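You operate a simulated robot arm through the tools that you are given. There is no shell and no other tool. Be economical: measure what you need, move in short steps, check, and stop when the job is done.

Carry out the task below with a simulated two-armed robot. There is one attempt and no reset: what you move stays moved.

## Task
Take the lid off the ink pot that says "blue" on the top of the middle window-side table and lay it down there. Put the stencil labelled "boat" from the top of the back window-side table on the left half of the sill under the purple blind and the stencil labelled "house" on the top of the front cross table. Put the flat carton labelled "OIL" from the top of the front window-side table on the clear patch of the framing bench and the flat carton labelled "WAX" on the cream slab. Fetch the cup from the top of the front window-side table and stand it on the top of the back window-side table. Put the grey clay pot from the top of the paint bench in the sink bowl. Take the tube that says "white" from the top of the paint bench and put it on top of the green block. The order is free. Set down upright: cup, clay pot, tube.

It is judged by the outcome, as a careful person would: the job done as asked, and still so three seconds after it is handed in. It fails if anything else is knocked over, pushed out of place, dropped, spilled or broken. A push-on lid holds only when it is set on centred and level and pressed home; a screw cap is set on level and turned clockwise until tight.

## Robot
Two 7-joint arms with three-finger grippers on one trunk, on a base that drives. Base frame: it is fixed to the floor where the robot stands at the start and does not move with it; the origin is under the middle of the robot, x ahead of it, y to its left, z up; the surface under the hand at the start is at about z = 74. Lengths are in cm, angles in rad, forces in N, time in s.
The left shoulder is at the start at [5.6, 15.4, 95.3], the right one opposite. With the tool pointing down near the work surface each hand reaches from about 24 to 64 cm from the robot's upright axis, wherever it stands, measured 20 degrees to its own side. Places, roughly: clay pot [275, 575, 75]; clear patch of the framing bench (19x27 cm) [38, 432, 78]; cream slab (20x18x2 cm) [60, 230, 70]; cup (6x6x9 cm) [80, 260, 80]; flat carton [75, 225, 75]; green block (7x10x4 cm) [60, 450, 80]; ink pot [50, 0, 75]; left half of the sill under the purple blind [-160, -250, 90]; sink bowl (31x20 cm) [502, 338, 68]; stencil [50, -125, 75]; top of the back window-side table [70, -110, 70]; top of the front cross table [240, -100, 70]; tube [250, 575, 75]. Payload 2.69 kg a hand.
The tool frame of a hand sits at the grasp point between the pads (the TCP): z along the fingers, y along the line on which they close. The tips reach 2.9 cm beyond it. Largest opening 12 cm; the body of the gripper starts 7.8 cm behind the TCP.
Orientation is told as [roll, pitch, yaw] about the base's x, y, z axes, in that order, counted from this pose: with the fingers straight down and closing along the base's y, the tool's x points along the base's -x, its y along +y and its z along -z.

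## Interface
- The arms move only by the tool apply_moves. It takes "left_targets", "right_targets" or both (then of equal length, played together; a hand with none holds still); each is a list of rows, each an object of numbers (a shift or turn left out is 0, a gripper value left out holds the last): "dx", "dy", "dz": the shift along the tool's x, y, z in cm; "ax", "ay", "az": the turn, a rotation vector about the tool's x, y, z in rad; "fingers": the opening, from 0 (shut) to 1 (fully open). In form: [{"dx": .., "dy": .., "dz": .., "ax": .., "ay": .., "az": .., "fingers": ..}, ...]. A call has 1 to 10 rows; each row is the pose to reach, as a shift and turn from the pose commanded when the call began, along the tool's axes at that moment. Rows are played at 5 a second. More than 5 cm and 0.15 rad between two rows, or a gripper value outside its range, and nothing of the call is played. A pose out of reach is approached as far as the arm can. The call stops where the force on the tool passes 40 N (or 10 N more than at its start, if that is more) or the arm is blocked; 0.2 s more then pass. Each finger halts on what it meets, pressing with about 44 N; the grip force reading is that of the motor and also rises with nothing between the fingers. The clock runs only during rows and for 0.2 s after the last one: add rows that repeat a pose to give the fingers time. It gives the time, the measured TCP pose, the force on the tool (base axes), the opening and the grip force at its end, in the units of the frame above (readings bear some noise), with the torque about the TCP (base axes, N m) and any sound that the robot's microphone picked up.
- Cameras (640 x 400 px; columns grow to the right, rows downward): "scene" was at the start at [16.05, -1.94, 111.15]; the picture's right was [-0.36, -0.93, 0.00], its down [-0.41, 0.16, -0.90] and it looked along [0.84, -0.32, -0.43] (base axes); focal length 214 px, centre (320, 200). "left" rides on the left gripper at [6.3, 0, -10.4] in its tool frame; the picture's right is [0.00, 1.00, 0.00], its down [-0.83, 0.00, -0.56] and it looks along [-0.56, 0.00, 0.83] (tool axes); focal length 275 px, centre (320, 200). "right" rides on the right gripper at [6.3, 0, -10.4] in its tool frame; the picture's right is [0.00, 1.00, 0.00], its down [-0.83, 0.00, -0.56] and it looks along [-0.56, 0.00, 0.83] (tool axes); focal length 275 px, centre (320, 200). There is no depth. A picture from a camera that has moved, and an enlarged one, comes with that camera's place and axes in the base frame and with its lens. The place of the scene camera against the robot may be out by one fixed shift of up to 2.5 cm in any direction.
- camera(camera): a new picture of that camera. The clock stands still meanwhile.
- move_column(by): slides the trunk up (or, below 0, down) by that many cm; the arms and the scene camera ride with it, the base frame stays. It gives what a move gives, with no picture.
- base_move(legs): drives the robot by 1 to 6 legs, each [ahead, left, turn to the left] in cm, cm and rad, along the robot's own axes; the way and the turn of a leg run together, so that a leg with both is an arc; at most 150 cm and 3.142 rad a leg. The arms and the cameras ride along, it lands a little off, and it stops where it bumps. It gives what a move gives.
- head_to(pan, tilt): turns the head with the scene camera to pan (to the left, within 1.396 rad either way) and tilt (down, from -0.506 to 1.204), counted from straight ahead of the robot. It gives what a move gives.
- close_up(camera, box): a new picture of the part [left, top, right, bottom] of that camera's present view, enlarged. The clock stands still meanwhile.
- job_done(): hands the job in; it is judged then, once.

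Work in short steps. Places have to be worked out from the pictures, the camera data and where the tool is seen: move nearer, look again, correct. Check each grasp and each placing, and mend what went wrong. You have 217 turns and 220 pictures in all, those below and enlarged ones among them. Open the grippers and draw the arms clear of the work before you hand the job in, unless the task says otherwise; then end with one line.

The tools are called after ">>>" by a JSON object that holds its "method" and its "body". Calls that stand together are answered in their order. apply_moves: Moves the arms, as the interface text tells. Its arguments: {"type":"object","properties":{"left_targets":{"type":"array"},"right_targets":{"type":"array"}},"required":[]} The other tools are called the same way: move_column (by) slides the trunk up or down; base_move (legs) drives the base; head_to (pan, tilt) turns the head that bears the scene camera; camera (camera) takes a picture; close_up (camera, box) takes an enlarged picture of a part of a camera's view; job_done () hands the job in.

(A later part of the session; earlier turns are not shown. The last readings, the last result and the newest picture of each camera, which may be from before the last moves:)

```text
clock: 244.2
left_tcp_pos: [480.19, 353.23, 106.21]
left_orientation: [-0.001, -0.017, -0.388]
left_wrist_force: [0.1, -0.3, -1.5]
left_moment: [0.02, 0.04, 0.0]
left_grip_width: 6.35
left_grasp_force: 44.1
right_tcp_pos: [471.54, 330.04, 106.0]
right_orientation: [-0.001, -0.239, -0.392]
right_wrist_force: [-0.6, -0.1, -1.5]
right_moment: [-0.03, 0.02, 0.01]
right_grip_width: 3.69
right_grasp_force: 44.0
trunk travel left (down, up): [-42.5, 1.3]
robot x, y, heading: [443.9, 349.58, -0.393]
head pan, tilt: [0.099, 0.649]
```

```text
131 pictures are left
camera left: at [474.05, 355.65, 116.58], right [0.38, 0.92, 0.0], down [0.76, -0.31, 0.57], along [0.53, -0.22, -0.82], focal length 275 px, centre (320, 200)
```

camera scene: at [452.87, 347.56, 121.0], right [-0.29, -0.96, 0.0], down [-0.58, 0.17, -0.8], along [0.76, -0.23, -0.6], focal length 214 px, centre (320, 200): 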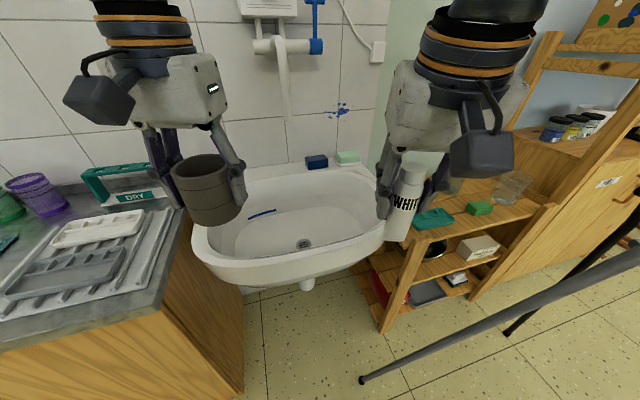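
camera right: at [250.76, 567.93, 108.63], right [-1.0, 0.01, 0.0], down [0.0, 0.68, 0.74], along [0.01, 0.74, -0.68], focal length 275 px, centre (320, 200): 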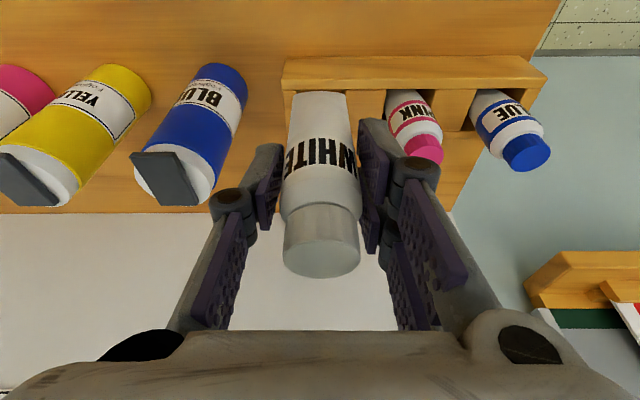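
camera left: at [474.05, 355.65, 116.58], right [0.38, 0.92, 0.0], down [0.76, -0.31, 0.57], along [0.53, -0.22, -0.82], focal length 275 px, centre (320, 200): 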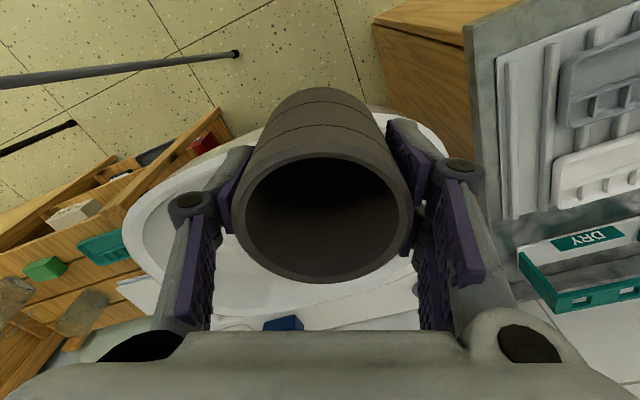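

The drain is at ≈[498.5,339.5]; the clear bowl floor around it is my target. I carry the pot above it and lower partway.

>>> {"method": "apply_moves", "body": {"left_targets": [{"dx": -4.6, "dy": -1}, {"dx": -9.2, "dy": -2}, {"dx": -13.8, "dy": -3}, {"dx": -18.4, "dy": -4}, {"dx": -22.9, "dy": -4.9}, {"dx": -22.9, "dy": -4.9, "dz": 5}, {"dx": -22.9, "dy": -4.9, "dz": 10}, {"dx": -22.9, "dy": -4.9, "dz": 15}, {"dx": -22.9, "dy": -4.9, "dz": 18}, {"dx": -22.9, "dy": -4.9, "dz": 18}]}}

>>> {"method": "camera", "body": {"camera": "scene"}}

>>> {"method": "camera", "body": {"camera": "left"}}

```text
clock: 246.4
left_tcp_pos: [501.15, 339.28, 88.69]
left_orientation: [-0.002, -0.016, -0.387]
left_wrist_force: [-0.5, 0.4, -0.7]
left_moment: [-0.01, 0.01, 0.02]
left_grip_width: 6.36
left_grasp_force: 43.8
left hand out of reach, approached as far as the arm can: row 5, 6, 7, 8, 9, 10
right_tcp_pos: [471.47, 330.1, 105.94]
right_orientation: [-0.003, -0.236, -0.392]
right_wrist_force: [0.7, -0.5, -0.9]
right_moment: [0.01, 0.02, -0.02]
right_grip_width: 3.69
right_grasp_force: 43.9
trunk travel left (down, up): [-42.5, 1.3]
robot x, y, heading: [444.17, 349.45, -0.393]
head pan, tilt: [0.099, 0.649]
```

```text
130 pictures are left
camera scene: at [452.85, 347.57, 121.0], right [-0.29, -0.96, 0.0], down [-0.58, 0.17, -0.8], along [0.76, -0.23, -0.6], focal length 214 px, centre (320, 200)
```

scene: 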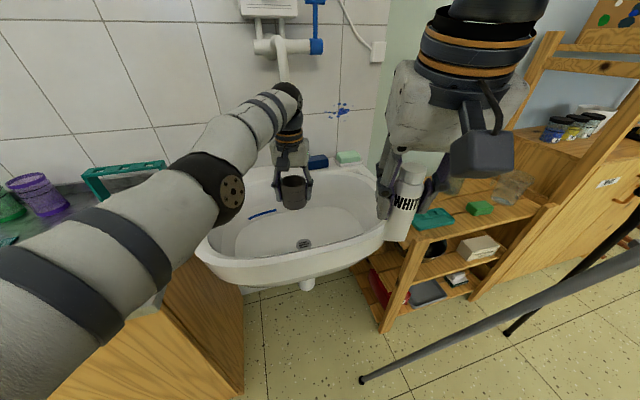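

```text
129 pictures are left
camera left: at [495.09, 341.75, 99.08], right [0.38, 0.92, 0.0], down [0.76, -0.31, 0.57], along [0.53, -0.22, -0.82], focal length 275 px, centre (320, 200)
```

left: 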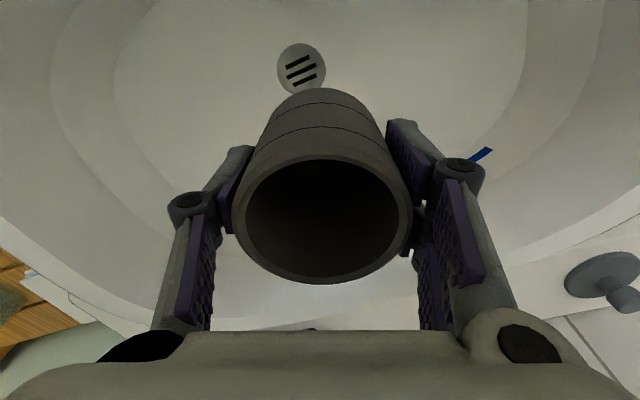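

The pot is above the bowl's middle, next to the drain. I lower it further, slowly at the end.

>>> {"method": "apply_moves", "body": {"left_targets": [{"dz": 4}, {"dz": 8}, {"dz": 10.5}, {"dz": 11.5}, {"dz": 12.2}, {"dz": 12.9}, {"dz": 13.5}, {"dz": 14.1}]}}

>>> {"method": "close_up", "body": {"camera": "scene", "box": [200, 130, 400, 280]}}

```text
clock: 248.2
left_tcp_pos: [500.64, 339.28, 74.85]
left_orientation: [-0.002, -0.017, -0.387]
left_wrist_force: [-0.7, -0.2, -1.4]
left_moment: [0.0, -0.02, 0.02]
left_grip_width: 6.34
left_grasp_force: 44.1
left hand out of reach, approached as far as the arm can: row 5, 6, 7, 8
right_tcp_pos: [471.55, 329.97, 105.85]
right_orientation: [0.0, -0.239, -0.39]
right_wrist_force: [-0.1, -0.6, -1.0]
right_moment: [0.05, 0.01, -0.03]
right_grip_width: 3.69
right_grasp_force: 44.0
trunk travel left (down, up): [-42.5, 1.3]
robot x, y, heading: [444.08, 349.55, -0.393]
head pan, tilt: [0.099, 0.649]
```

```text
2.67 times, centred on (300, 205) of scene
camera zoom: at [452.89, 347.56, 120.99], right [-0.29, -0.96, 0.0], down [-0.58, 0.17, -0.8], along [0.76, -0.23, -0.6], focal length 572 px, centre (373, 187)
```

zoom: 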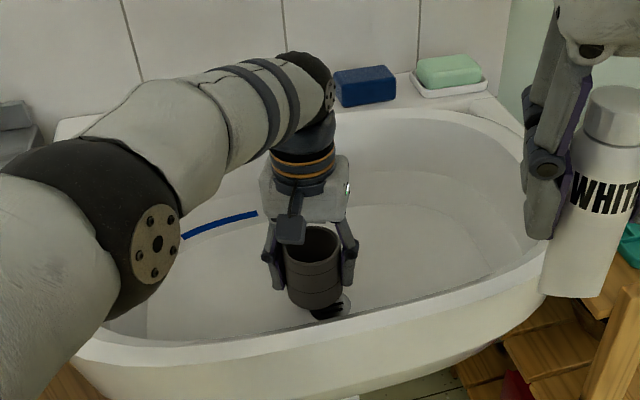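

The arm is at its limit; the pot bottom is ~1–2 cm above the bowl. I lower it with the trunk in small steps, watching the force.

>>> {"method": "move_column", "body": {"by": -1.2}}

>>> {"method": "move_column", "body": {"by": -0.7}}

>>> {"method": "close_up", "body": {"camera": "scene", "box": [200, 130, 400, 280]}}

```text
clock: 248.8
left_tcp_pos: [500.63, 339.45, 73.61]
left_orientation: [-0.003, -0.016, -0.387]
left_wrist_force: [0.1, 0.7, -1.5]
left_moment: [0.02, -0.01, 0.02]
left_grip_width: 6.38
left_grasp_force: 44.2
right_tcp_pos: [471.51, 330.04, 104.78]
right_orientation: [-0.001, -0.236, -0.391]
right_wrist_force: [0.1, -1.1, -0.9]
right_moment: [-0.01, 0.0, 0.01]
right_grip_width: 3.69
right_grasp_force: 44.2
trunk travel left (down, up): [-41.3, 2.5]
robot x, y, heading: [443.9, 349.17, -0.39]
head pan, tilt: [0.099, 0.649]
```

```text
clock: 249.3
left_tcp_pos: [500.59, 339.41, 73.13]
left_orientation: [-0.002, -0.02, -0.386]
left_wrist_force: [-2.0, -0.7, 12.4]
left_moment: [-0.01, -0.34, 0.03]
left_grip_width: 6.36
left_grasp_force: 43.8
right_tcp_pos: [471.3, 330.05, 104.07]
right_orientation: [-0.002, -0.239, -0.389]
right_wrist_force: [0.5, -0.2, -1.7]
right_moment: [-0.01, -0.03, 0.01]
right_grip_width: 3.7
right_grasp_force: 44.1
trunk travel left (down, up): [-40.6, 3.2]
robot x, y, heading: [444.03, 349.65, -0.392]
head pan, tilt: [0.099, 0.649]
```

```text
2.67 times, centred on (300, 205) of scene
camera zoom: at [454.7, 346.79, 118.89], right [-0.29, -0.96, 0.0], down [-0.58, 0.17, -0.8], along [0.76, -0.23, -0.6], focal length 572 px, centre (373, 187)
```

zoom: 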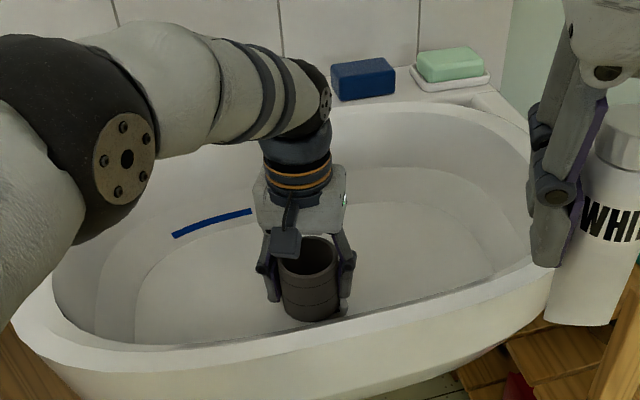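

Contact at 12 N: the pot stands on the bowl floor. I open and lift off.

>>> {"method": "apply_moves", "body": {"left_targets": [{"fingers": 0.6}, {"fingers": 0.72}, {"fingers": 0.72}, {"dz": -3}, {"dz": -7}, {"dz": -11}, {"dz": -15}, {"dz": -19}, {"dz": -23}, {"dz": -26}]}}

>>> {"method": "apply_moves", "body": {"left_targets": [{"dx": 5}, {"dx": 10}, {"dx": 15}, {"dx": 20}, {"dx": 23}]}}

>>> {"method": "camera", "body": {"camera": "scene"}}

```text
clock: 251.5
left_tcp_pos: [499.92, 339.56, 99.01]
left_orientation: [-0.002, -0.017, -0.386]
left_wrist_force: [0.4, -0.3, 0.8]
left_moment: [0.0, -0.01, 0.0]
left_grip_width: 8.64
left_grasp_force: 0.1
right_tcp_pos: [471.44, 329.92, 103.91]
right_orientation: [-0.001, -0.236, -0.392]
right_wrist_force: [-0.6, 0.1, -1.1]
right_moment: [-0.04, -0.03, 0.03]
right_grip_width: 3.65
right_grasp_force: 44.6
trunk travel left (down, up): [-40.6, 3.2]
robot x, y, heading: [443.98, 349.31, -0.396]
head pan, tilt: [0.099, 0.649]
```

```text
clock: 252.7
left_tcp_pos: [479.07, 348.32, 98.67]
left_orientation: [-0.003, -0.018, -0.386]
left_wrist_force: [-0.1, -0.2, 0.0]
left_moment: [-0.02, 0.01, 0.01]
left_grip_width: 8.62
left_grasp_force: 0.3
right_tcp_pos: [471.43, 329.96, 103.93]
right_orientation: [-0.002, -0.238, -0.391]
right_wrist_force: [-0.5, 0.6, -1.5]
right_moment: [0.03, -0.01, 0.01]
right_grip_width: 3.71
right_grasp_force: 43.9
trunk travel left (down, up): [-40.6, 3.2]
robot x, y, heading: [443.79, 349.44, -0.388]
head pan, tilt: [0.099, 0.649]
```

```text
126 pictures are left
camera scene: at [454.78, 346.81, 118.87], right [-0.29, -0.96, 0.0], down [-0.58, 0.17, -0.8], along [0.76, -0.23, -0.6], focal length 214 px, centre (320, 200)
```

scene: 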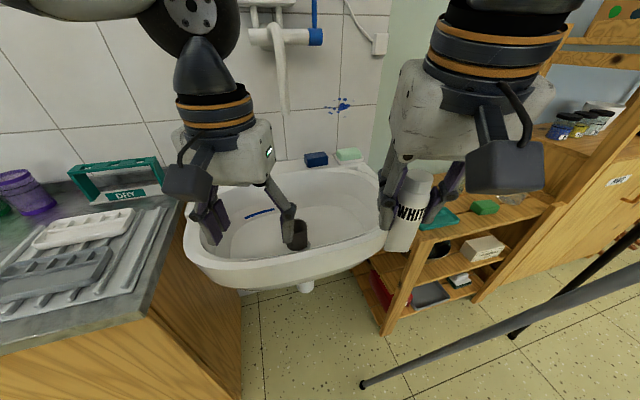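

The pot stands in the bowl. I leave the way I came and head west toward the framing bench.

>>> {"method": "apply_moves", "body": {"left_targets": [{"dz": -4, "dx": 2}, {"dz": -8, "dx": 4}]}}

>>> {"method": "base_move", "body": {"legs": [[0, 0, 0.39], [-22, 0, 0], [0, 96, 0], [0, 0, 3.14], [140, 0, 0]]}}

>>> {"method": "head_to", "body": {"pan": 0, "tilt": 0.3}}

>>> {"method": "camera", "body": {"camera": "scene"}}

```text
clock: 253.3
left_tcp_pos: [475.07, 349.84, 106.41]
left_orientation: [0.0, -0.018, -0.387]
left_wrist_force: [-0.5, 0.4, 0.1]
left_moment: [0.0, 0.02, -0.01]
left_grip_width: 8.66
left_grasp_force: 0.0
right_tcp_pos: [471.56, 330.12, 104.07]
right_orientation: [-0.001, -0.235, -0.39]
right_wrist_force: [-0.5, 0.1, -1.3]
right_moment: [0.04, 0.01, -0.01]
right_grip_width: 3.7
right_grasp_force: 44.4
trunk travel left (down, up): [-40.6, 3.2]
robot x, y, heading: [444.09, 349.14, -0.389]
head pan, tilt: [0.099, 0.649]
```

```text
clock: 277.1
left_tcp_pos: [255.73, 439.61, 106.53]
left_orientation: [-0.002, -0.017, 3.091]
left_wrist_force: [0.3, 0.0, 0.2]
left_moment: [-0.01, -0.02, -0.03]
left_grip_width: 8.65
left_grasp_force: 0.1
right_tcp_pos: [252.61, 459.63, 103.96]
right_orientation: [0.001, -0.235, 3.085]
right_wrist_force: [0.0, -0.3, -1.3]
right_moment: [0.01, -0.02, -0.02]
right_grip_width: 3.74
right_grasp_force: 43.8
trunk travel left (down, up): [-40.6, 3.2]
robot x, y, heading: [284.96, 450.13, 3.087]
head pan, tilt: [0.099, 0.649]
```

```text
clock: 277.9
left_tcp_pos: [255.81, 439.64, 106.34]
left_orientation: [-0.002, -0.019, 3.089]
left_wrist_force: [0.5, 0.0, -0.4]
left_moment: [-0.01, 0.0, 0.0]
left_grip_width: 8.63
left_grasp_force: 0.1
right_tcp_pos: [252.7, 459.55, 104.03]
right_orientation: [-0.002, -0.238, 3.087]
right_wrist_force: [-0.1, 0.0, -1.1]
right_moment: [0.03, 0.0, -0.01]
right_grip_width: 3.71
right_grasp_force: 44.3
trunk travel left (down, up): [-40.6, 3.2]
robot x, y, heading: [285.03, 450.38, 3.089]
head pan, tilt: [0.0, 0.3]
```

```text
125 pictures are left
camera scene: at [270.61, 452.37, 122.04], right [0.05, 1.0, 0.0], down [0.3, -0.02, -0.95], along [-0.95, 0.05, -0.3], focal length 214 px, centre (320, 200)
```

scene: 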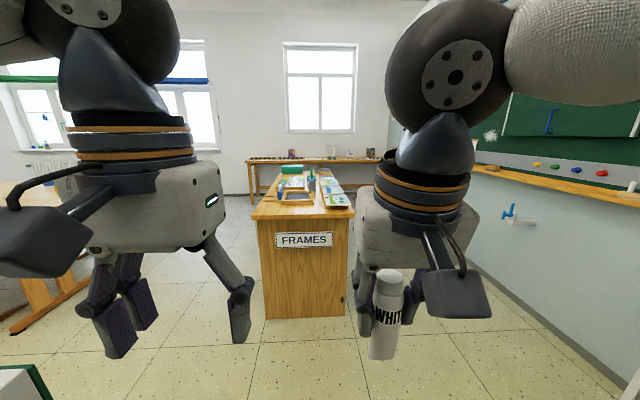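

FRAMES bench spans x≈0–162, y≈420–476. I go round its end to stand on its room side at y≈378.

>>> {"method": "base_move", "body": {"legs": [[78, 0, 0.05], [0, 75, 0]]}}

>>> {"method": "head_to", "body": {"pan": 0.4, "tilt": 0.4}}

>>> {"method": "camera", "body": {"camera": "scene"}}

```text
clock: 287.9
left_tcp_pos: [177.88, 365.94, 106.4]
left_orientation: [-0.002, -0.017, -3.138]
left_wrist_force: [0.9, -0.3, 0.2]
left_moment: [-0.05, -0.02, 0.02]
left_grip_width: 8.63
left_grasp_force: 0.0
right_tcp_pos: [173.76, 385.69, 104.0]
right_orientation: [-0.002, -0.237, 3.14]
right_wrist_force: [-0.4, -0.7, -1.3]
right_moment: [-0.02, -0.03, -0.01]
right_grip_width: 3.71
right_grasp_force: 44.0
trunk travel left (down, up): [-40.6, 3.2]
robot x, y, heading: [206.4, 378.02, 3.143]
head pan, tilt: [0.0, 0.3]
```

```text
clock: 288.8
left_tcp_pos: [177.83, 366.07, 106.36]
left_orientation: [-0.002, -0.02, -3.139]
left_wrist_force: [0.2, -0.5, 0.0]
left_moment: [-0.01, -0.02, -0.01]
left_grip_width: 8.65
left_grasp_force: 0.1
right_tcp_pos: [173.65, 385.71, 103.94]
right_orientation: [0.0, -0.236, 3.14]
right_wrist_force: [-0.5, 0.2, -0.6]
right_moment: [-0.04, -0.01, 0.02]
right_grip_width: 3.71
right_grasp_force: 44.4
trunk travel left (down, up): [-40.6, 3.2]
robot x, y, heading: [206.91, 378.0, 3.138]
head pan, tilt: [0.4, 0.4]
```

```text
124 pictures are left
camera scene: at [192.9, 376.02, 121.12], right [-0.39, 0.92, 0.0], down [0.36, 0.15, -0.92], along [-0.85, -0.36, -0.39], focal length 214 px, centre (320, 200)
```

scene: 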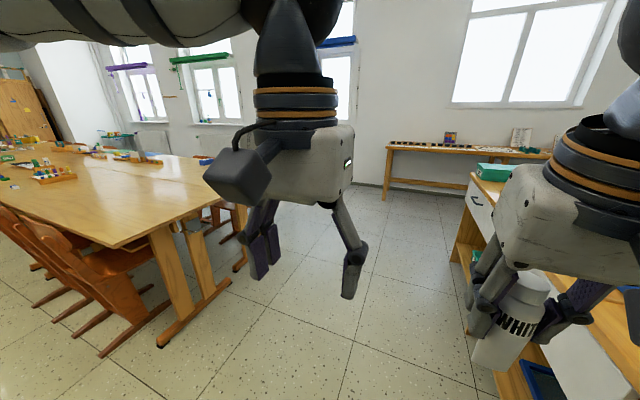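

Path along y=378 is clear. I drive to x≈58 and turn to face the framing bench.

>>> {"method": "base_move", "body": {"legs": [[145, 0, 0], [0, 0, -1.571]]}}

>>> {"method": "head_to", "body": {"pan": 0.0, "tilt": 0.6}}

>>> {"method": "camera", "body": {"camera": "scene"}}

>>> {"method": "camera", "body": {"camera": "left"}}

```text
clock: 299.9
left_tcp_pos: [50.14, 408.32, 106.33]
left_orientation: [-0.002, -0.016, 1.541]
left_wrist_force: [-0.6, -0.6, 0.0]
left_moment: [-0.01, 0.0, 0.0]
left_grip_width: 8.62
left_grasp_force: 0.0
right_tcp_pos: [69.91, 411.9, 104.07]
right_orientation: [0.002, -0.237, 1.537]
right_wrist_force: [0.3, 0.1, -2.4]
right_moment: [-0.04, -0.02, -0.03]
right_grip_width: 3.72
right_grasp_force: 43.7
trunk travel left (down, up): [-40.6, 3.2]
robot x, y, heading: [61.12, 379.4, 1.54]
head pan, tilt: [0.4, 0.4]
```

```text
clock: 300.7
left_tcp_pos: [50.18, 408.51, 106.31]
left_orientation: [-0.001, -0.018, 1.54]
left_wrist_force: [-0.3, 0.6, -0.7]
left_moment: [0.0, 0.01, 0.0]
left_grip_width: 8.63
left_grasp_force: 0.1
right_tcp_pos: [69.98, 411.84, 103.92]
right_orientation: [-0.001, -0.236, 1.534]
right_wrist_force: [0.1, 0.6, -1.7]
right_moment: [0.03, 0.01, 0.03]
right_grip_width: 3.73
right_grasp_force: 44.0
trunk travel left (down, up): [-40.6, 3.2]
robot x, y, heading: [61.41, 379.2, 1.535]
head pan, tilt: [0.0, 0.6]
```

```text
123 pictures are left
camera scene: at [60.61, 393.49, 119.3], right [1.0, -0.04, 0.0], down [-0.02, -0.56, -0.83], along [0.03, 0.82, -0.56], focal length 214 px, centre (320, 200)
```

scene: 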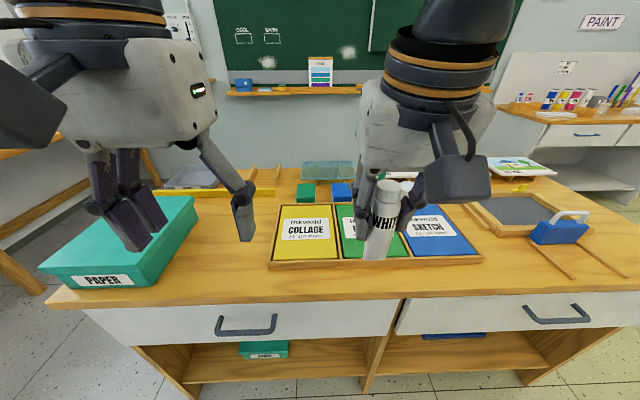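

```text
122 pictures are left
camera left: at [49.78, 401.91, 116.74], right [-1.0, 0.04, 0.0], down [0.03, 0.82, 0.57], along [0.02, 0.57, -0.82], focal length 275 px, centre (320, 200)
```

left: 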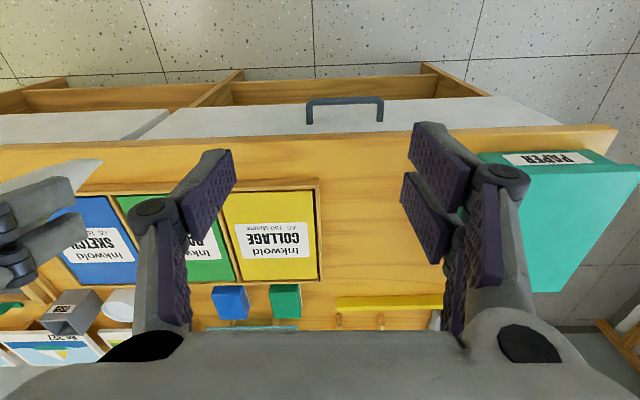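

I see the clear patch (between COLLAGE tray and green PAPER box) and the green block ≈[58.7,451]. I move closer and slightly left so the right hand can reach the block.

>>> {"method": "base_move", "body": {"legs": [[15, 9, 0.036]]}}

>>> {"method": "camera", "body": {"camera": "right"}}

>>> {"method": "camera", "body": {"camera": "scene"}}

>>> {"method": "camera", "body": {"camera": "left"}}

```text
clock: 302.2
left_tcp_pos: [40.05, 423.19, 106.34]
left_orientation: [-0.002, -0.017, 1.578]
left_wrist_force: [0.4, 1.4, 0.6]
left_moment: [0.02, -0.06, -0.06]
left_grip_width: 8.65
left_grasp_force: 0.0
right_tcp_pos: [59.78, 427.53, 103.95]
right_orientation: [-0.001, -0.238, 1.573]
right_wrist_force: [-0.5, 0.3, -0.9]
right_moment: [-0.03, -0.02, 0.02]
right_grip_width: 3.7
right_grasp_force: 44.0
trunk travel left (down, up): [-40.6, 3.2]
robot x, y, heading: [52.66, 394.46, 1.568]
head pan, tilt: [0.0, 0.6]
```

```text
121 pictures are left
camera right: at [59.83, 418.88, 112.51], right [-1.0, -0.01, 0.0], down [-0.01, 0.68, 0.74], along [0.0, 0.74, -0.68], focal length 275 px, centre (320, 200)
```

right: 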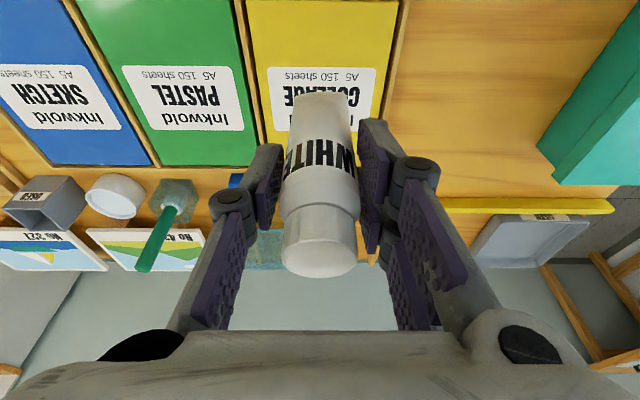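

```text
120 pictures are left
camera scene: at [51.14, 408.79, 119.29], right [1.0, 0.0, 0.0], down [0.0, -0.57, -0.82], along [0.0, 0.82, -0.57], focal length 214 px, centre (320, 200)
```

scene: 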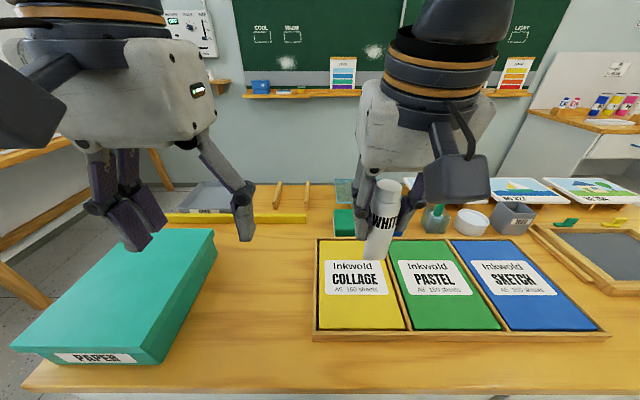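

```text
119 pictures are left
camera left: at [39.94, 416.73, 116.72], right [-1.0, 0.0, 0.0], down [0.0, 0.82, 0.57], along [0.0, 0.57, -0.82], focal length 275 px, centre (320, 200)
```

left: 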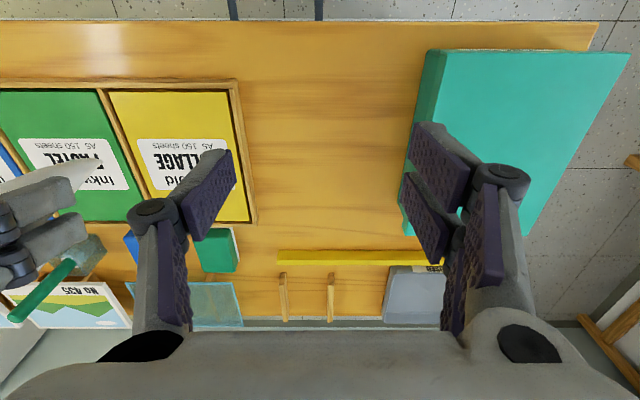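

Block top is ≈[58.5,452,81]. I zoom to get its outline.

>>> {"method": "close_up", "body": {"camera": "left", "box": [110, 200, 270, 320]}}

>>> {"method": "close_up", "body": {"camera": "scene", "box": [310, 150, 470, 270]}}

```text
3.33 times, centred on (190, 260) of left
camera zoom: at [39.94, 416.73, 116.72], right [-1.0, 0.0, 0.0], down [0.0, 0.82, 0.57], along [0.0, 0.57, -0.82], focal length 918 px, centre (753, 0)
```

zoom: 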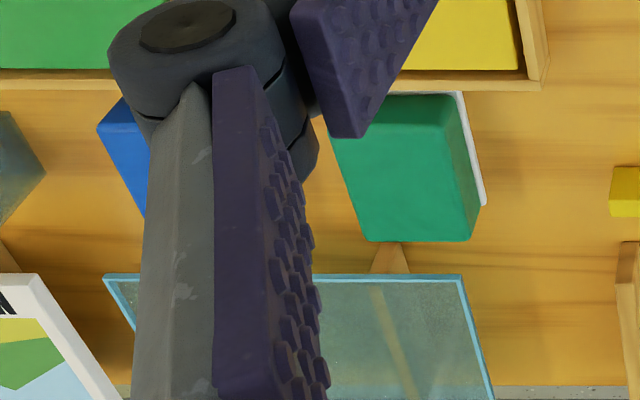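

```text
3.33 times, centred on (390, 210) of scene
camera zoom: at [51.14, 408.79, 119.29], right [1.0, 0.0, 0.0], down [0.0, -0.57, -0.82], along [0.0, 0.82, -0.57], focal length 715 px, centre (87, 167)
```

zoom: 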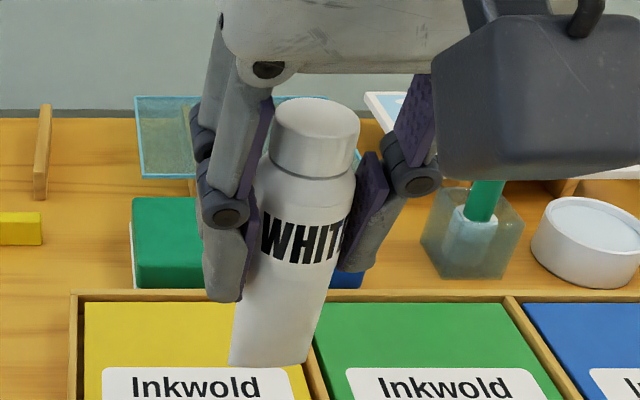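

Block centre confirmed ≈[58.5,451.8]. I carry the tube over it at moderate height.

>>> {"method": "apply_moves", "body": {"right_targets": [{"dx": -4.5, "dz": 1.5, "dy": 0.3}, {"dx": -9, "dz": 3, "dy": 0.6}, {"dx": -13.5, "dz": 4.8, "dy": 0.9}, {"dx": -18, "dz": 8, "dy": 1.2}, {"dx": -21.7, "dz": 11, "dy": 1.3}, {"dx": -21.7, "dz": 13, "dy": 1.3}, {"dx": -21.7, "dz": 13, "dy": 1.3}]}}

>>> {"method": "camera", "body": {"camera": "scene"}}

>>> {"method": "camera", "body": {"camera": "right"}}

```text
refused: row 4 steps farther than a row can; nothing moved
```

```text
116 pictures are left
camera scene: at [51.14, 408.79, 119.29], right [1.0, 0.0, 0.0], down [0.0, -0.57, -0.82], along [0.0, 0.82, -0.57], focal length 214 px, centre (320, 200)
```

scene: 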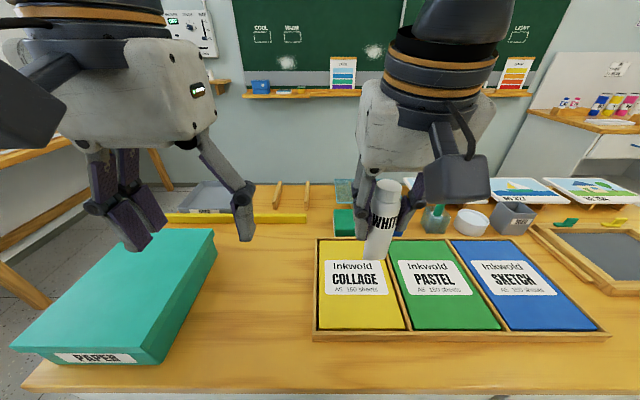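

```text
115 pictures are left
camera right: at [59.83, 418.88, 112.51], right [-1.0, -0.01, 0.0], down [-0.01, 0.68, 0.74], along [0.0, 0.74, -0.68], focal length 275 px, centre (320, 200)
```

right: 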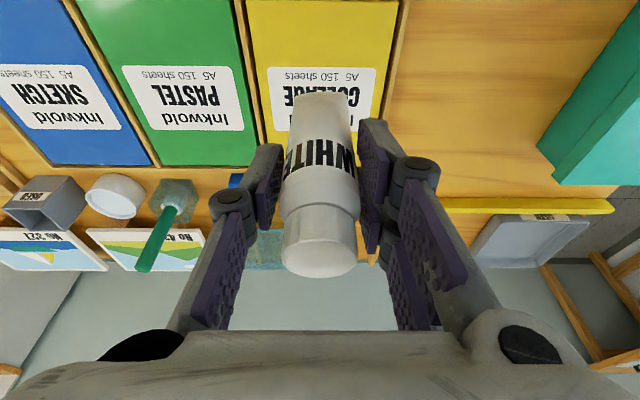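

One row was too long; I resend with shorter steps.

>>> {"method": "apply_moves", "body": {"right_targets": [{"dx": -4.5, "dz": 1.5, "dy": 0.3}, {"dx": -9, "dz": 3, "dy": 0.6}, {"dx": -13, "dz": 5, "dy": 0.9}, {"dx": -16.5, "dz": 7.5, "dy": 1.2}, {"dx": -19.5, "dz": 10, "dy": 1.3}, {"dx": -21.7, "dz": 13, "dy": 1.3}, {"dx": -21.7, "dz": 13, "dy": 1.3}]}}

>>> {"method": "camera", "body": {"camera": "scene"}}

>>> {"method": "camera", "body": {"camera": "right"}}

```text
clock: 303.8
left_tcp_pos: [40.05, 423.14, 106.37]
left_orientation: [-0.001, -0.018, 1.577]
left_wrist_force: [-0.8, 0.5, 0.3]
left_moment: [-0.02, 0.03, 0.04]
left_grip_width: 8.67
left_grasp_force: 0.0
right_tcp_pos: [58.34, 451.34, 96.71]
right_orientation: [-0.001, -0.238, 1.577]
right_wrist_force: [-0.7, 0.3, -1.9]
right_moment: [0.01, -0.01, -0.01]
right_grip_width: 3.7
right_grasp_force: 44.2
trunk travel left (down, up): [-40.6, 3.2]
robot x, y, heading: [52.52, 394.45, 1.574]
head pan, tilt: [0.0, 0.6]
```

```text
114 pictures are left
camera scene: at [51.18, 408.68, 119.31], right [1.0, 0.0, 0.0], down [0.0, -0.56, -0.83], along [0.0, 0.83, -0.56], focal length 214 px, centre (320, 200)
```

scene: 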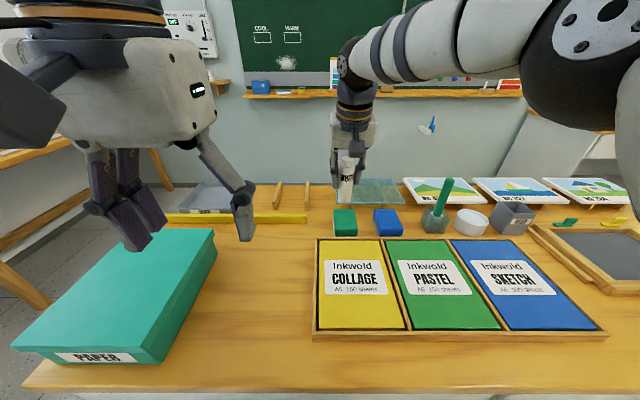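

```text
113 pictures are left
camera right: at [58.42, 442.72, 105.21], right [-1.0, -0.01, 0.0], down [-0.01, 0.68, 0.74], along [-0.01, 0.74, -0.68], focal length 275 px, centre (320, 200)
```

right: 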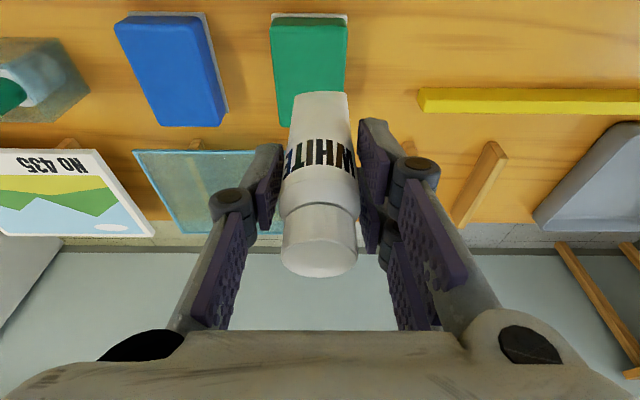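

The block's centre appears ≈[58.8,453.3]. I adjust and lower 6 cm, then look.

>>> {"method": "apply_moves", "body": {"right_targets": [{"dx": -1.2, "dz": 1.5, "dy": -0.4}, {"dx": -0.9, "dz": 3.5, "dy": -0.4}, {"dx": -0.43, "dz": 6.3, "dy": -0.4}, {"dx": -0.43, "dz": 6.3, "dy": -0.4}]}}

>>> {"method": "close_up", "body": {"camera": "scene", "box": [290, 130, 410, 250]}}

>>> {"method": "camera", "body": {"camera": "right"}}

```text
clock: 304.8
left_tcp_pos: [40.14, 423.13, 106.44]
left_orientation: [-0.003, -0.018, 1.578]
left_wrist_force: [0.3, 0.1, 1.0]
left_moment: [0.01, -0.02, 0.0]
left_grip_width: 8.66
left_grasp_force: 0.1
right_tcp_pos: [58.75, 453.45, 90.51]
right_orientation: [0.0, -0.237, 1.573]
right_wrist_force: [-0.2, 0.2, 0.0]
right_moment: [0.01, 0.02, -0.01]
right_grip_width: 3.67
right_grasp_force: 44.4
trunk travel left (down, up): [-40.6, 3.2]
robot x, y, heading: [52.05, 394.58, 1.574]
head pan, tilt: [0.0, 0.6]
```

```text
3.33 times, centred on (350, 190) of scene
camera zoom: at [51.18, 408.71, 119.31], right [1.0, 0.0, 0.0], down [0.0, -0.56, -0.83], along [0.0, 0.83, -0.56], focal length 715 px, centre (220, 233)
```

zoom: 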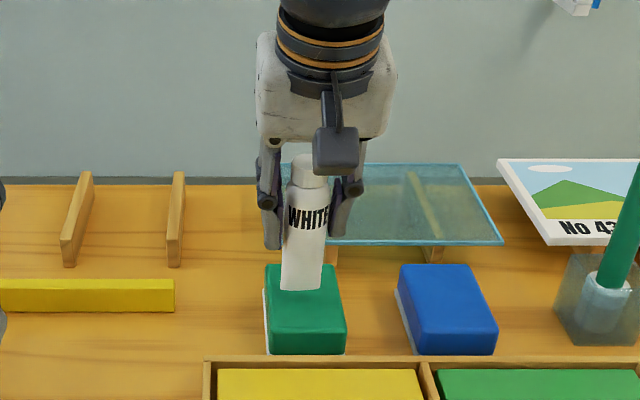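

```text
111 pictures are left
camera right: at [58.91, 444.81, 99.11], right [-1.0, -0.01, 0.0], down [-0.01, 0.68, 0.74], along [0.0, 0.74, -0.68], focal length 275 px, centre (320, 200)
```

right: 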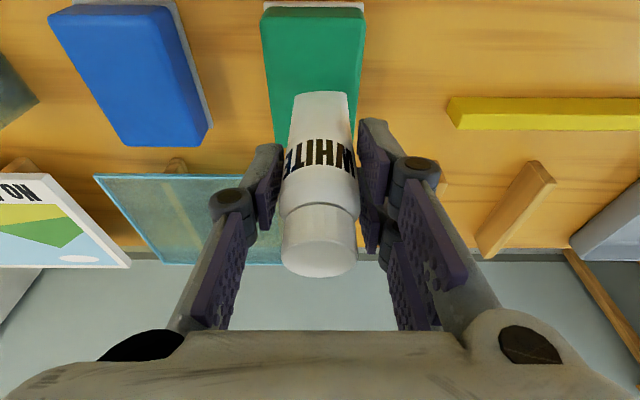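

Tube is centred over the block. I lower straight down in small steps until touch.

>>> {"method": "apply_moves", "body": {"right_targets": [{"dx": 0.24, "dz": 0.97}, {"dx": 0.35, "dz": 1.46}, {"dx": 0.47, "dz": 1.94}, {"dx": 0.57, "dz": 2.33}, {"dx": 0.66, "dz": 2.72}, {"dx": 0.75, "dz": 3.1}, {"dx": 0.85, "dz": 3.5}]}}

>>> {"method": "close_up", "body": {"camera": "scene", "box": [290, 130, 410, 250]}}

```text
clock: 305.7
left_tcp_pos: [40.07, 422.92, 106.5]
left_orientation: [-0.002, -0.02, 1.576]
left_wrist_force: [-0.3, 0.5, -0.1]
left_moment: [0.01, 0.0, 0.01]
left_grip_width: 8.62
left_grasp_force: 0.1
right_tcp_pos: [58.82, 453.61, 89.54]
right_orientation: [0.001, -0.259, 1.572]
right_wrist_force: [0.9, -6.4, 28.4]
right_moment: [-0.53, -0.06, -0.03]
right_grip_width: 3.69
right_grasp_force: 44.4
trunk travel left (down, up): [-40.6, 3.2]
robot x, y, heading: [52.18, 394.53, 1.579]
head pan, tilt: [0.0, 0.6]
stopped in row 4 (right hand): the force on the tool passed its limit at 42 N (the readings are from after the stop); the commanded pose is now the measured one
```

```text
3.33 times, centred on (350, 190) of scene
camera zoom: at [51.17, 408.45, 119.36], right [1.0, 0.0, 0.0], down [0.0, -0.56, -0.83], along [0.0, 0.83, -0.56], focal length 715 px, centre (220, 233)
```

zoom: 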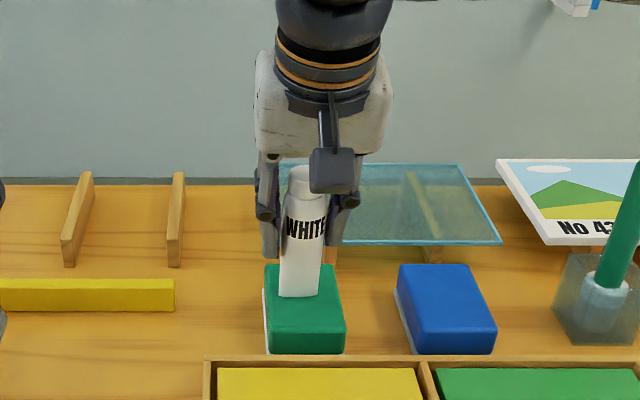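

Contact, tube centred on the block. I relax the slight tilt, open and withdraw up-and-back along the fingers.

>>> {"method": "apply_moves", "body": {"right_targets": [{"ay": 0.02, "dz": -0.15}, {"ay": 0.02, "dz": -0.15, "fingers": 0.4}, {"ay": 0.02, "dz": -0.15, "fingers": 0.48}, {"ay": 0.02, "dz": -0.15, "fingers": 0.48}, {"ay": 0.02, "dz": -2.5}, {"ay": 0.02, "dz": -6}, {"ay": 0.02, "dz": -10}, {"ay": 0.02, "dz": -12, "dx": 4}, {"ay": 0.02, "dz": -14, "dx": 8}]}}

>>> {"method": "camera", "body": {"camera": "scene"}}

>>> {"method": "close_up", "body": {"camera": "scene", "box": [290, 130, 410, 250]}}

```text
clock: 307.7
left_tcp_pos: [40.06, 423.08, 106.42]
left_orientation: [-0.002, -0.016, 1.577]
left_wrist_force: [0.9, -0.1, 0.4]
left_moment: [0.01, -0.02, 0.02]
left_grip_width: 8.64
left_grasp_force: 0.0
right_tcp_pos: [58.77, 442.29, 100.33]
right_orientation: [0.0, -0.227, 1.573]
right_wrist_force: [-0.2, 0.5, 0.4]
right_moment: [0.0, 0.04, -0.02]
right_grip_width: 5.76
right_grasp_force: 0.1
trunk travel left (down, up): [-40.6, 3.2]
robot x, y, heading: [52.36, 394.69, 1.579]
head pan, tilt: [0.0, 0.6]
```

```text
109 pictures are left
camera scene: at [51.19, 408.63, 119.32], right [1.0, 0.0, 0.0], down [0.0, -0.56, -0.83], along [0.0, 0.83, -0.56], focal length 214 px, centre (320, 200)
```

scene: 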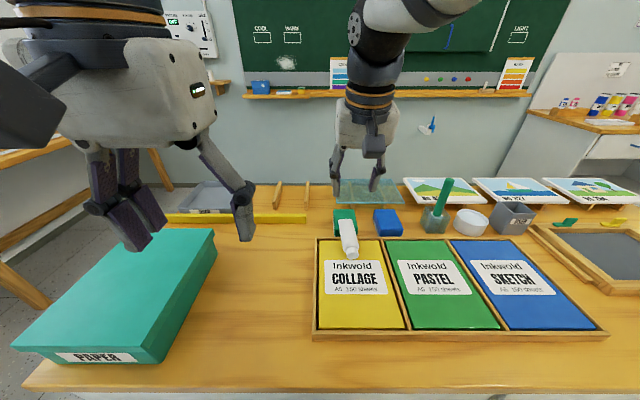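

```text
3.33 times, centred on (350, 190) of scene
camera zoom: at [51.19, 408.63, 119.32], right [1.0, 0.0, 0.0], down [0.0, -0.56, -0.83], along [0.0, 0.83, -0.56], focal length 715 px, centre (220, 233)
```

zoom: 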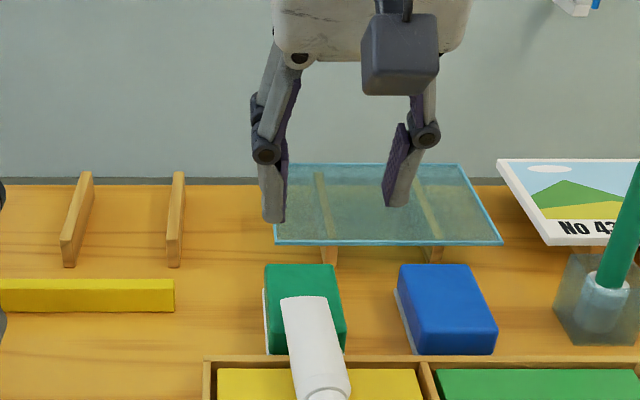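

The tube toppled toward me onto the tray edge. I'll mend that. First retract the right hand and inspect how the tube lies.

>>> {"method": "apply_moves", "body": {"right_targets": [{"dx": 4, "dz": -2}, {"dx": 8, "dz": -4}, {"dx": 12, "dz": -4}, {"dx": 16, "dz": -4}]}}

>>> {"method": "close_up", "body": {"camera": "scene", "box": [310, 190, 410, 270]}}

>>> {"method": "close_up", "body": {"camera": "left", "box": [110, 140, 330, 300]}}

>>> {"method": "camera", "body": {"camera": "right"}}

```text
clock: 308.7
left_tcp_pos: [40.05, 423.12, 106.41]
left_orientation: [-0.003, -0.019, 1.579]
left_wrist_force: [0.5, -0.5, 0.3]
left_moment: [0.02, 0.01, 0.02]
left_grip_width: 8.63
left_grasp_force: 0.0
right_tcp_pos: [58.85, 425.75, 100.78]
right_orientation: [0.0, -0.23, 1.571]
right_wrist_force: [-0.5, -0.3, -0.6]
right_moment: [0.05, -0.03, 0.01]
right_grip_width: 5.77
right_grasp_force: 0.0
trunk travel left (down, up): [-40.6, 3.2]
robot x, y, heading: [52.25, 394.72, 1.57]
head pan, tilt: [0.0, 0.6]
```

```text
5.00 times, centred on (360, 230) of scene
camera zoom: at [51.2, 408.67, 119.31], right [1.0, 0.0, 0.0], down [0.0, -0.56, -0.83], along [0.0, 0.83, -0.56], focal length 1072 px, centre (120, 50)
```

zoom: 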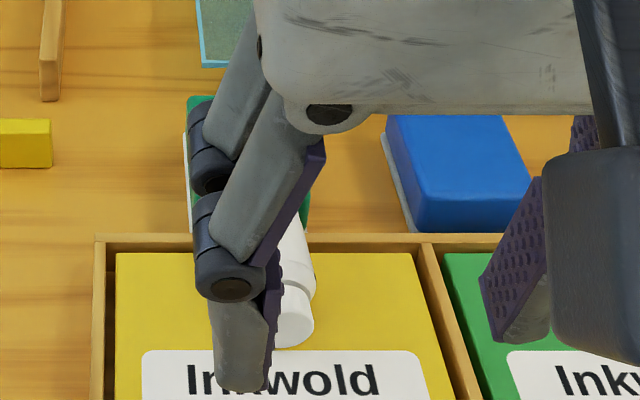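

```text
2.50 times, centred on (220, 220) of left
camera zoom: at [40.0, 416.61, 116.75], right [-1.0, 0.0, 0.0], down [0.0, 0.82, 0.57], along [0.0, 0.57, -0.82], focal length 688 px, centre (570, 150)
```

zoom: 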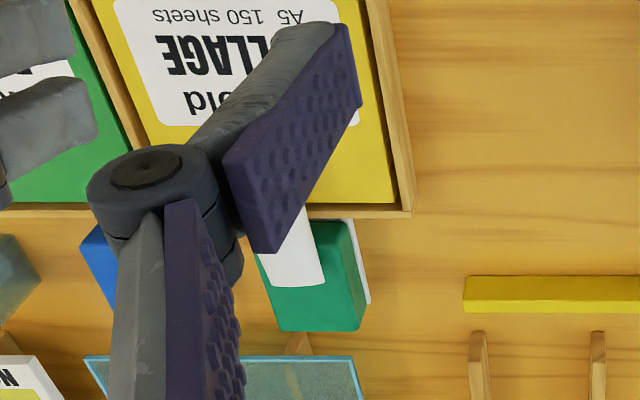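

```text
105 pictures are left
camera right: at [58.95, 417.25, 109.39], right [-1.0, -0.01, 0.0], down [0.0, 0.68, 0.73], along [0.0, 0.73, -0.68], focal length 275 px, centre (320, 200)
```

right: 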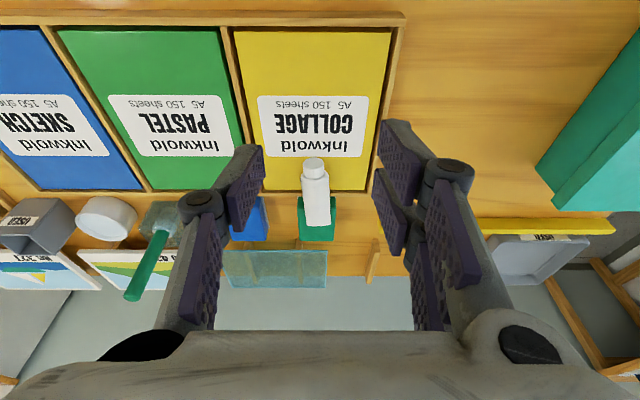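

The tube lies stably, base on the block (≈[59,451]), cap on the tray (≈[59.9,440.5]). Plan: left hand grips it with fingers tilted 45° forward, then reorients so it stands upright with fingers coming from the left at 45°. First reposition the base slightly.

>>> {"method": "base_move", "body": {"legs": [[3, -7, 0]]}}

>>> {"method": "apply_moves", "body": {"left_targets": [{"ay": -0.13, "fingers": 0.5}, {"ay": -0.26}, {"ay": -0.39}, {"ay": -0.52}, {"ay": -0.65}, {"ay": -0.768}, {"ay": -0.768}], "right_targets": [{"dy": -3}, {"dy": -6}, {"dy": -9}, {"dy": -12}, {"dy": -15}, {"dy": -15}, {"dy": -15}]}}

>>> {"method": "camera", "body": {"camera": "left"}}

>>> {"method": "camera", "body": {"camera": "scene"}}

```text
clock: 309.9
left_tcp_pos: [47.23, 426.13, 106.39]
left_orientation: [0.0, -0.018, 1.574]
left_wrist_force: [0.7, -1.1, 0.1]
left_moment: [0.04, 0.0, -0.02]
left_grip_width: 8.64
left_grasp_force: 0.0
right_tcp_pos: [66.0, 428.85, 100.82]
right_orientation: [0.003, -0.228, 1.569]
right_wrist_force: [0.8, 0.1, 0.3]
right_moment: [0.01, 0.02, -0.01]
right_grip_width: 5.79
right_grasp_force: 0.0
trunk travel left (down, up): [-40.6, 3.2]
robot x, y, heading: [59.13, 397.46, 1.573]
head pan, tilt: [0.0, 0.6]
```

```text
clock: 311.5
left_tcp_pos: [47.21, 426.15, 106.51]
left_orientation: [-0.002, -0.785, 1.575]
left_wrist_force: [0.1, -0.7, 0.4]
left_moment: [-0.02, -0.03, -0.02]
left_grip_width: 6.02
left_grasp_force: 0.1
right_tcp_pos: [81.08, 428.88, 100.61]
right_orientation: [-0.001, -0.228, 1.571]
right_wrist_force: [-0.3, -0.1, -0.8]
right_moment: [-0.03, 0.0, 0.0]
right_grip_width: 5.75
right_grasp_force: 0.1
trunk travel left (down, up): [-40.6, 3.2]
robot x, y, heading: [59.17, 397.32, 1.57]
head pan, tilt: [0.0, 0.6]
```

```text
104 pictures are left
camera left: at [47.16, 414.34, 109.44], right [-1.0, 0.0, 0.0], down [0.0, 0.2, 0.98], along [0.0, 0.98, -0.2], focal length 275 px, centre (320, 200)
```

left: 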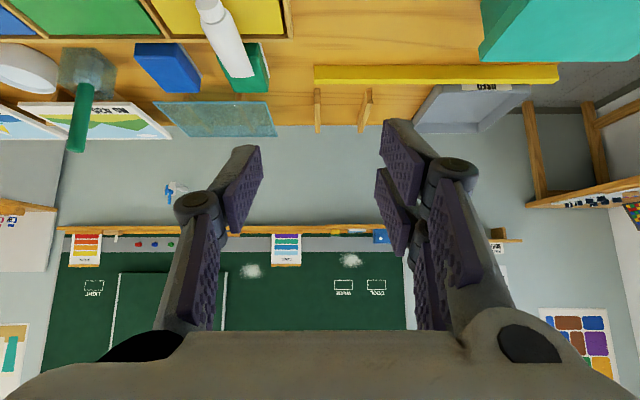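

```text
103 pictures are left
camera scene: at [58.25, 411.73, 119.3], right [1.0, 0.0, 0.0], down [0.0, -0.56, -0.83], along [0.0, 0.83, -0.56], focal length 214 px, centre (320, 200)
```

scene: 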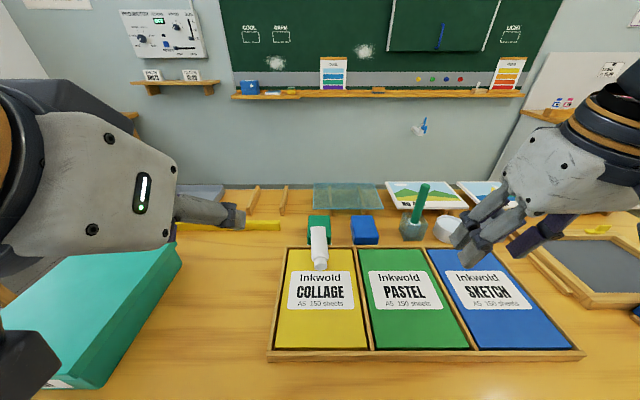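

I zoom on the lying tube from the head camera, now unobstructed.

>>> {"method": "close_up", "body": {"camera": "scene", "box": [280, 200, 360, 280]}}

```text
5.00 times, centred on (320, 240) of scene
camera zoom: at [58.25, 411.73, 119.3], right [1.0, 0.0, 0.0], down [0.0, -0.56, -0.83], along [0.0, 0.83, -0.56], focal length 1072 px, centre (320, 0)
```

zoom: 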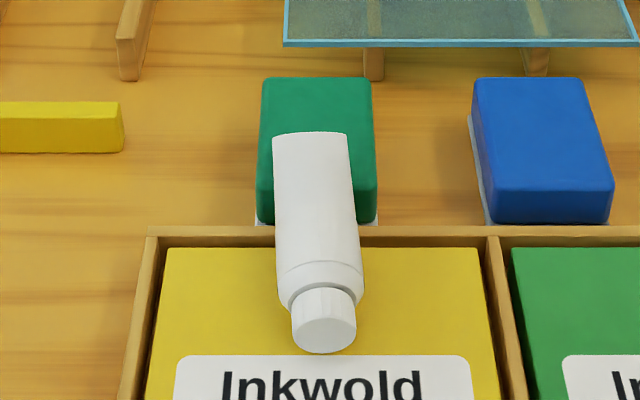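

Tube runs from base ≈[58.7,451.2] to cap ≈[59.4,441.2]. I bring the left hand to a pre-grasp 8 cm back along the finger direction.

>>> {"method": "apply_moves", "body": {"left_targets": [{"dx": 0.4, "dy": -2, "dz": 3.7}, {"dx": 0.8, "dy": -4, "dz": 7.4}, {"dx": 1.2, "dy": -6, "dz": 11.1}, {"dx": 1.6, "dy": -8, "dz": 14.8}, {"dx": 2, "dy": -10, "dz": 18.5}, {"dx": 2.3, "dy": -11.9, "dz": 22.2}, {"dx": 2.3, "dy": -11.9, "dz": 22.2}]}}

>>> {"method": "camera", "body": {"camera": "left"}}

>>> {"method": "camera", "body": {"camera": "scene"}}

```text
clock: 313.1
left_tcp_pos: [59.09, 440.32, 89.05]
left_orientation: [-0.001, -0.785, 1.575]
left_wrist_force: [0.8, -1.1, 0.3]
left_moment: [-0.05, 0.0, -0.02]
left_grip_width: 5.99
left_grasp_force: 0.0
right_tcp_pos: [80.99, 428.89, 100.76]
right_orientation: [0.0, -0.227, 1.569]
right_wrist_force: [-0.3, 0.4, -0.1]
right_moment: [0.0, 0.0, 0.02]
right_grip_width: 5.78
right_grasp_force: 0.1
trunk travel left (down, up): [-40.6, 3.2]
robot x, y, heading: [59.16, 397.32, 1.571]
head pan, tilt: [0.0, 0.6]
```

```text
101 pictures are left
camera left: at [58.95, 428.44, 92.01], right [-1.0, 0.0, 0.0], down [0.0, 0.19, 0.98], along [0.0, 0.98, -0.19], focal length 275 px, centre (320, 200)
```

left: 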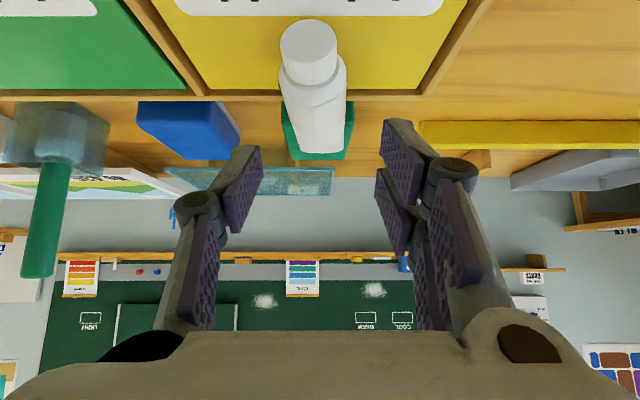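

```text
100 pictures are left
camera scene: at [58.22, 411.69, 119.31], right [1.0, 0.0, 0.0], down [0.0, -0.56, -0.83], along [0.0, 0.83, -0.56], focal length 214 px, centre (320, 200)
```

scene: 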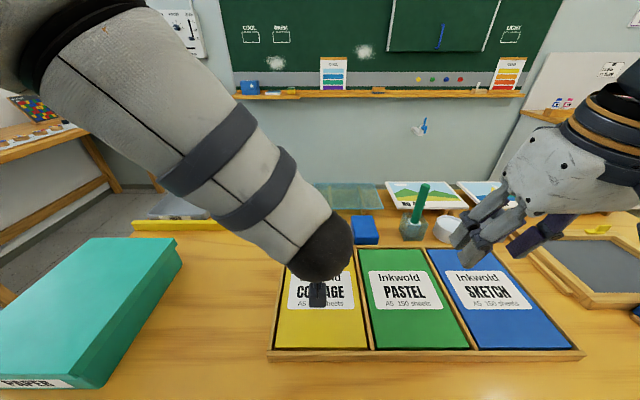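

Tube lies with the cap ≈16° lower than the base. I advance 8 cm along the fingers and close.

>>> {"method": "apply_moves", "body": {"left_targets": [{"dz": 3, "dx": 0.2}, {"dz": 6, "dx": 0.4}, {"dz": 8.1, "dx": 0.6}, {"dz": 8.1, "dx": 0.6, "fingers": 0.35}, {"dz": 8.1, "dx": 0.6, "fingers": 0}, {"dz": 8.1, "dx": 0.6, "fingers": 0}, {"dz": 8.1, "dx": 0.6, "fingers": 0}]}}

>>> {"method": "camera", "body": {"camera": "left"}}

```text
clock: 314.1
left_tcp_pos: [58.61, 445.94, 83.6]
left_orientation: [0.006, -0.807, 1.58]
left_wrist_force: [-9.2, -8.8, 29.5]
left_moment: [-0.19, 1.18, 0.27]
left_grip_width: 5.37
left_grasp_force: 7.2
right_tcp_pos: [80.85, 428.71, 100.71]
right_orientation: [0.001, -0.232, 1.57]
right_wrist_force: [-0.3, 0.1, 0.7]
right_moment: [0.03, 0.03, 0.07]
right_grip_width: 5.78
right_grasp_force: 0.0
trunk travel left (down, up): [-40.6, 3.2]
robot x, y, heading: [59.45, 397.48, 1.578]
head pan, tilt: [0.0, 0.6]
stopped in row 4 (left hand): the force on the tool passed its limit at 44 N (the readings are from after the stop); the commanded pose is now the measured one
```

```text
99 pictures are left
camera left: at [58.61, 433.93, 86.31], right [-1.0, -0.01, 0.01], down [0.01, 0.17, 0.99], along [-0.01, 0.98, -0.17], focal length 275 px, centre (320, 200)
```

left: 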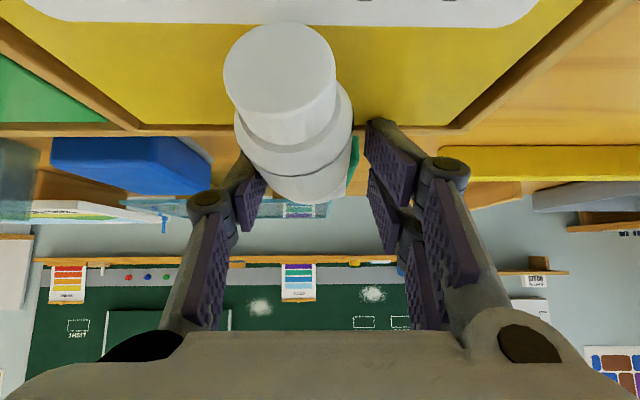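

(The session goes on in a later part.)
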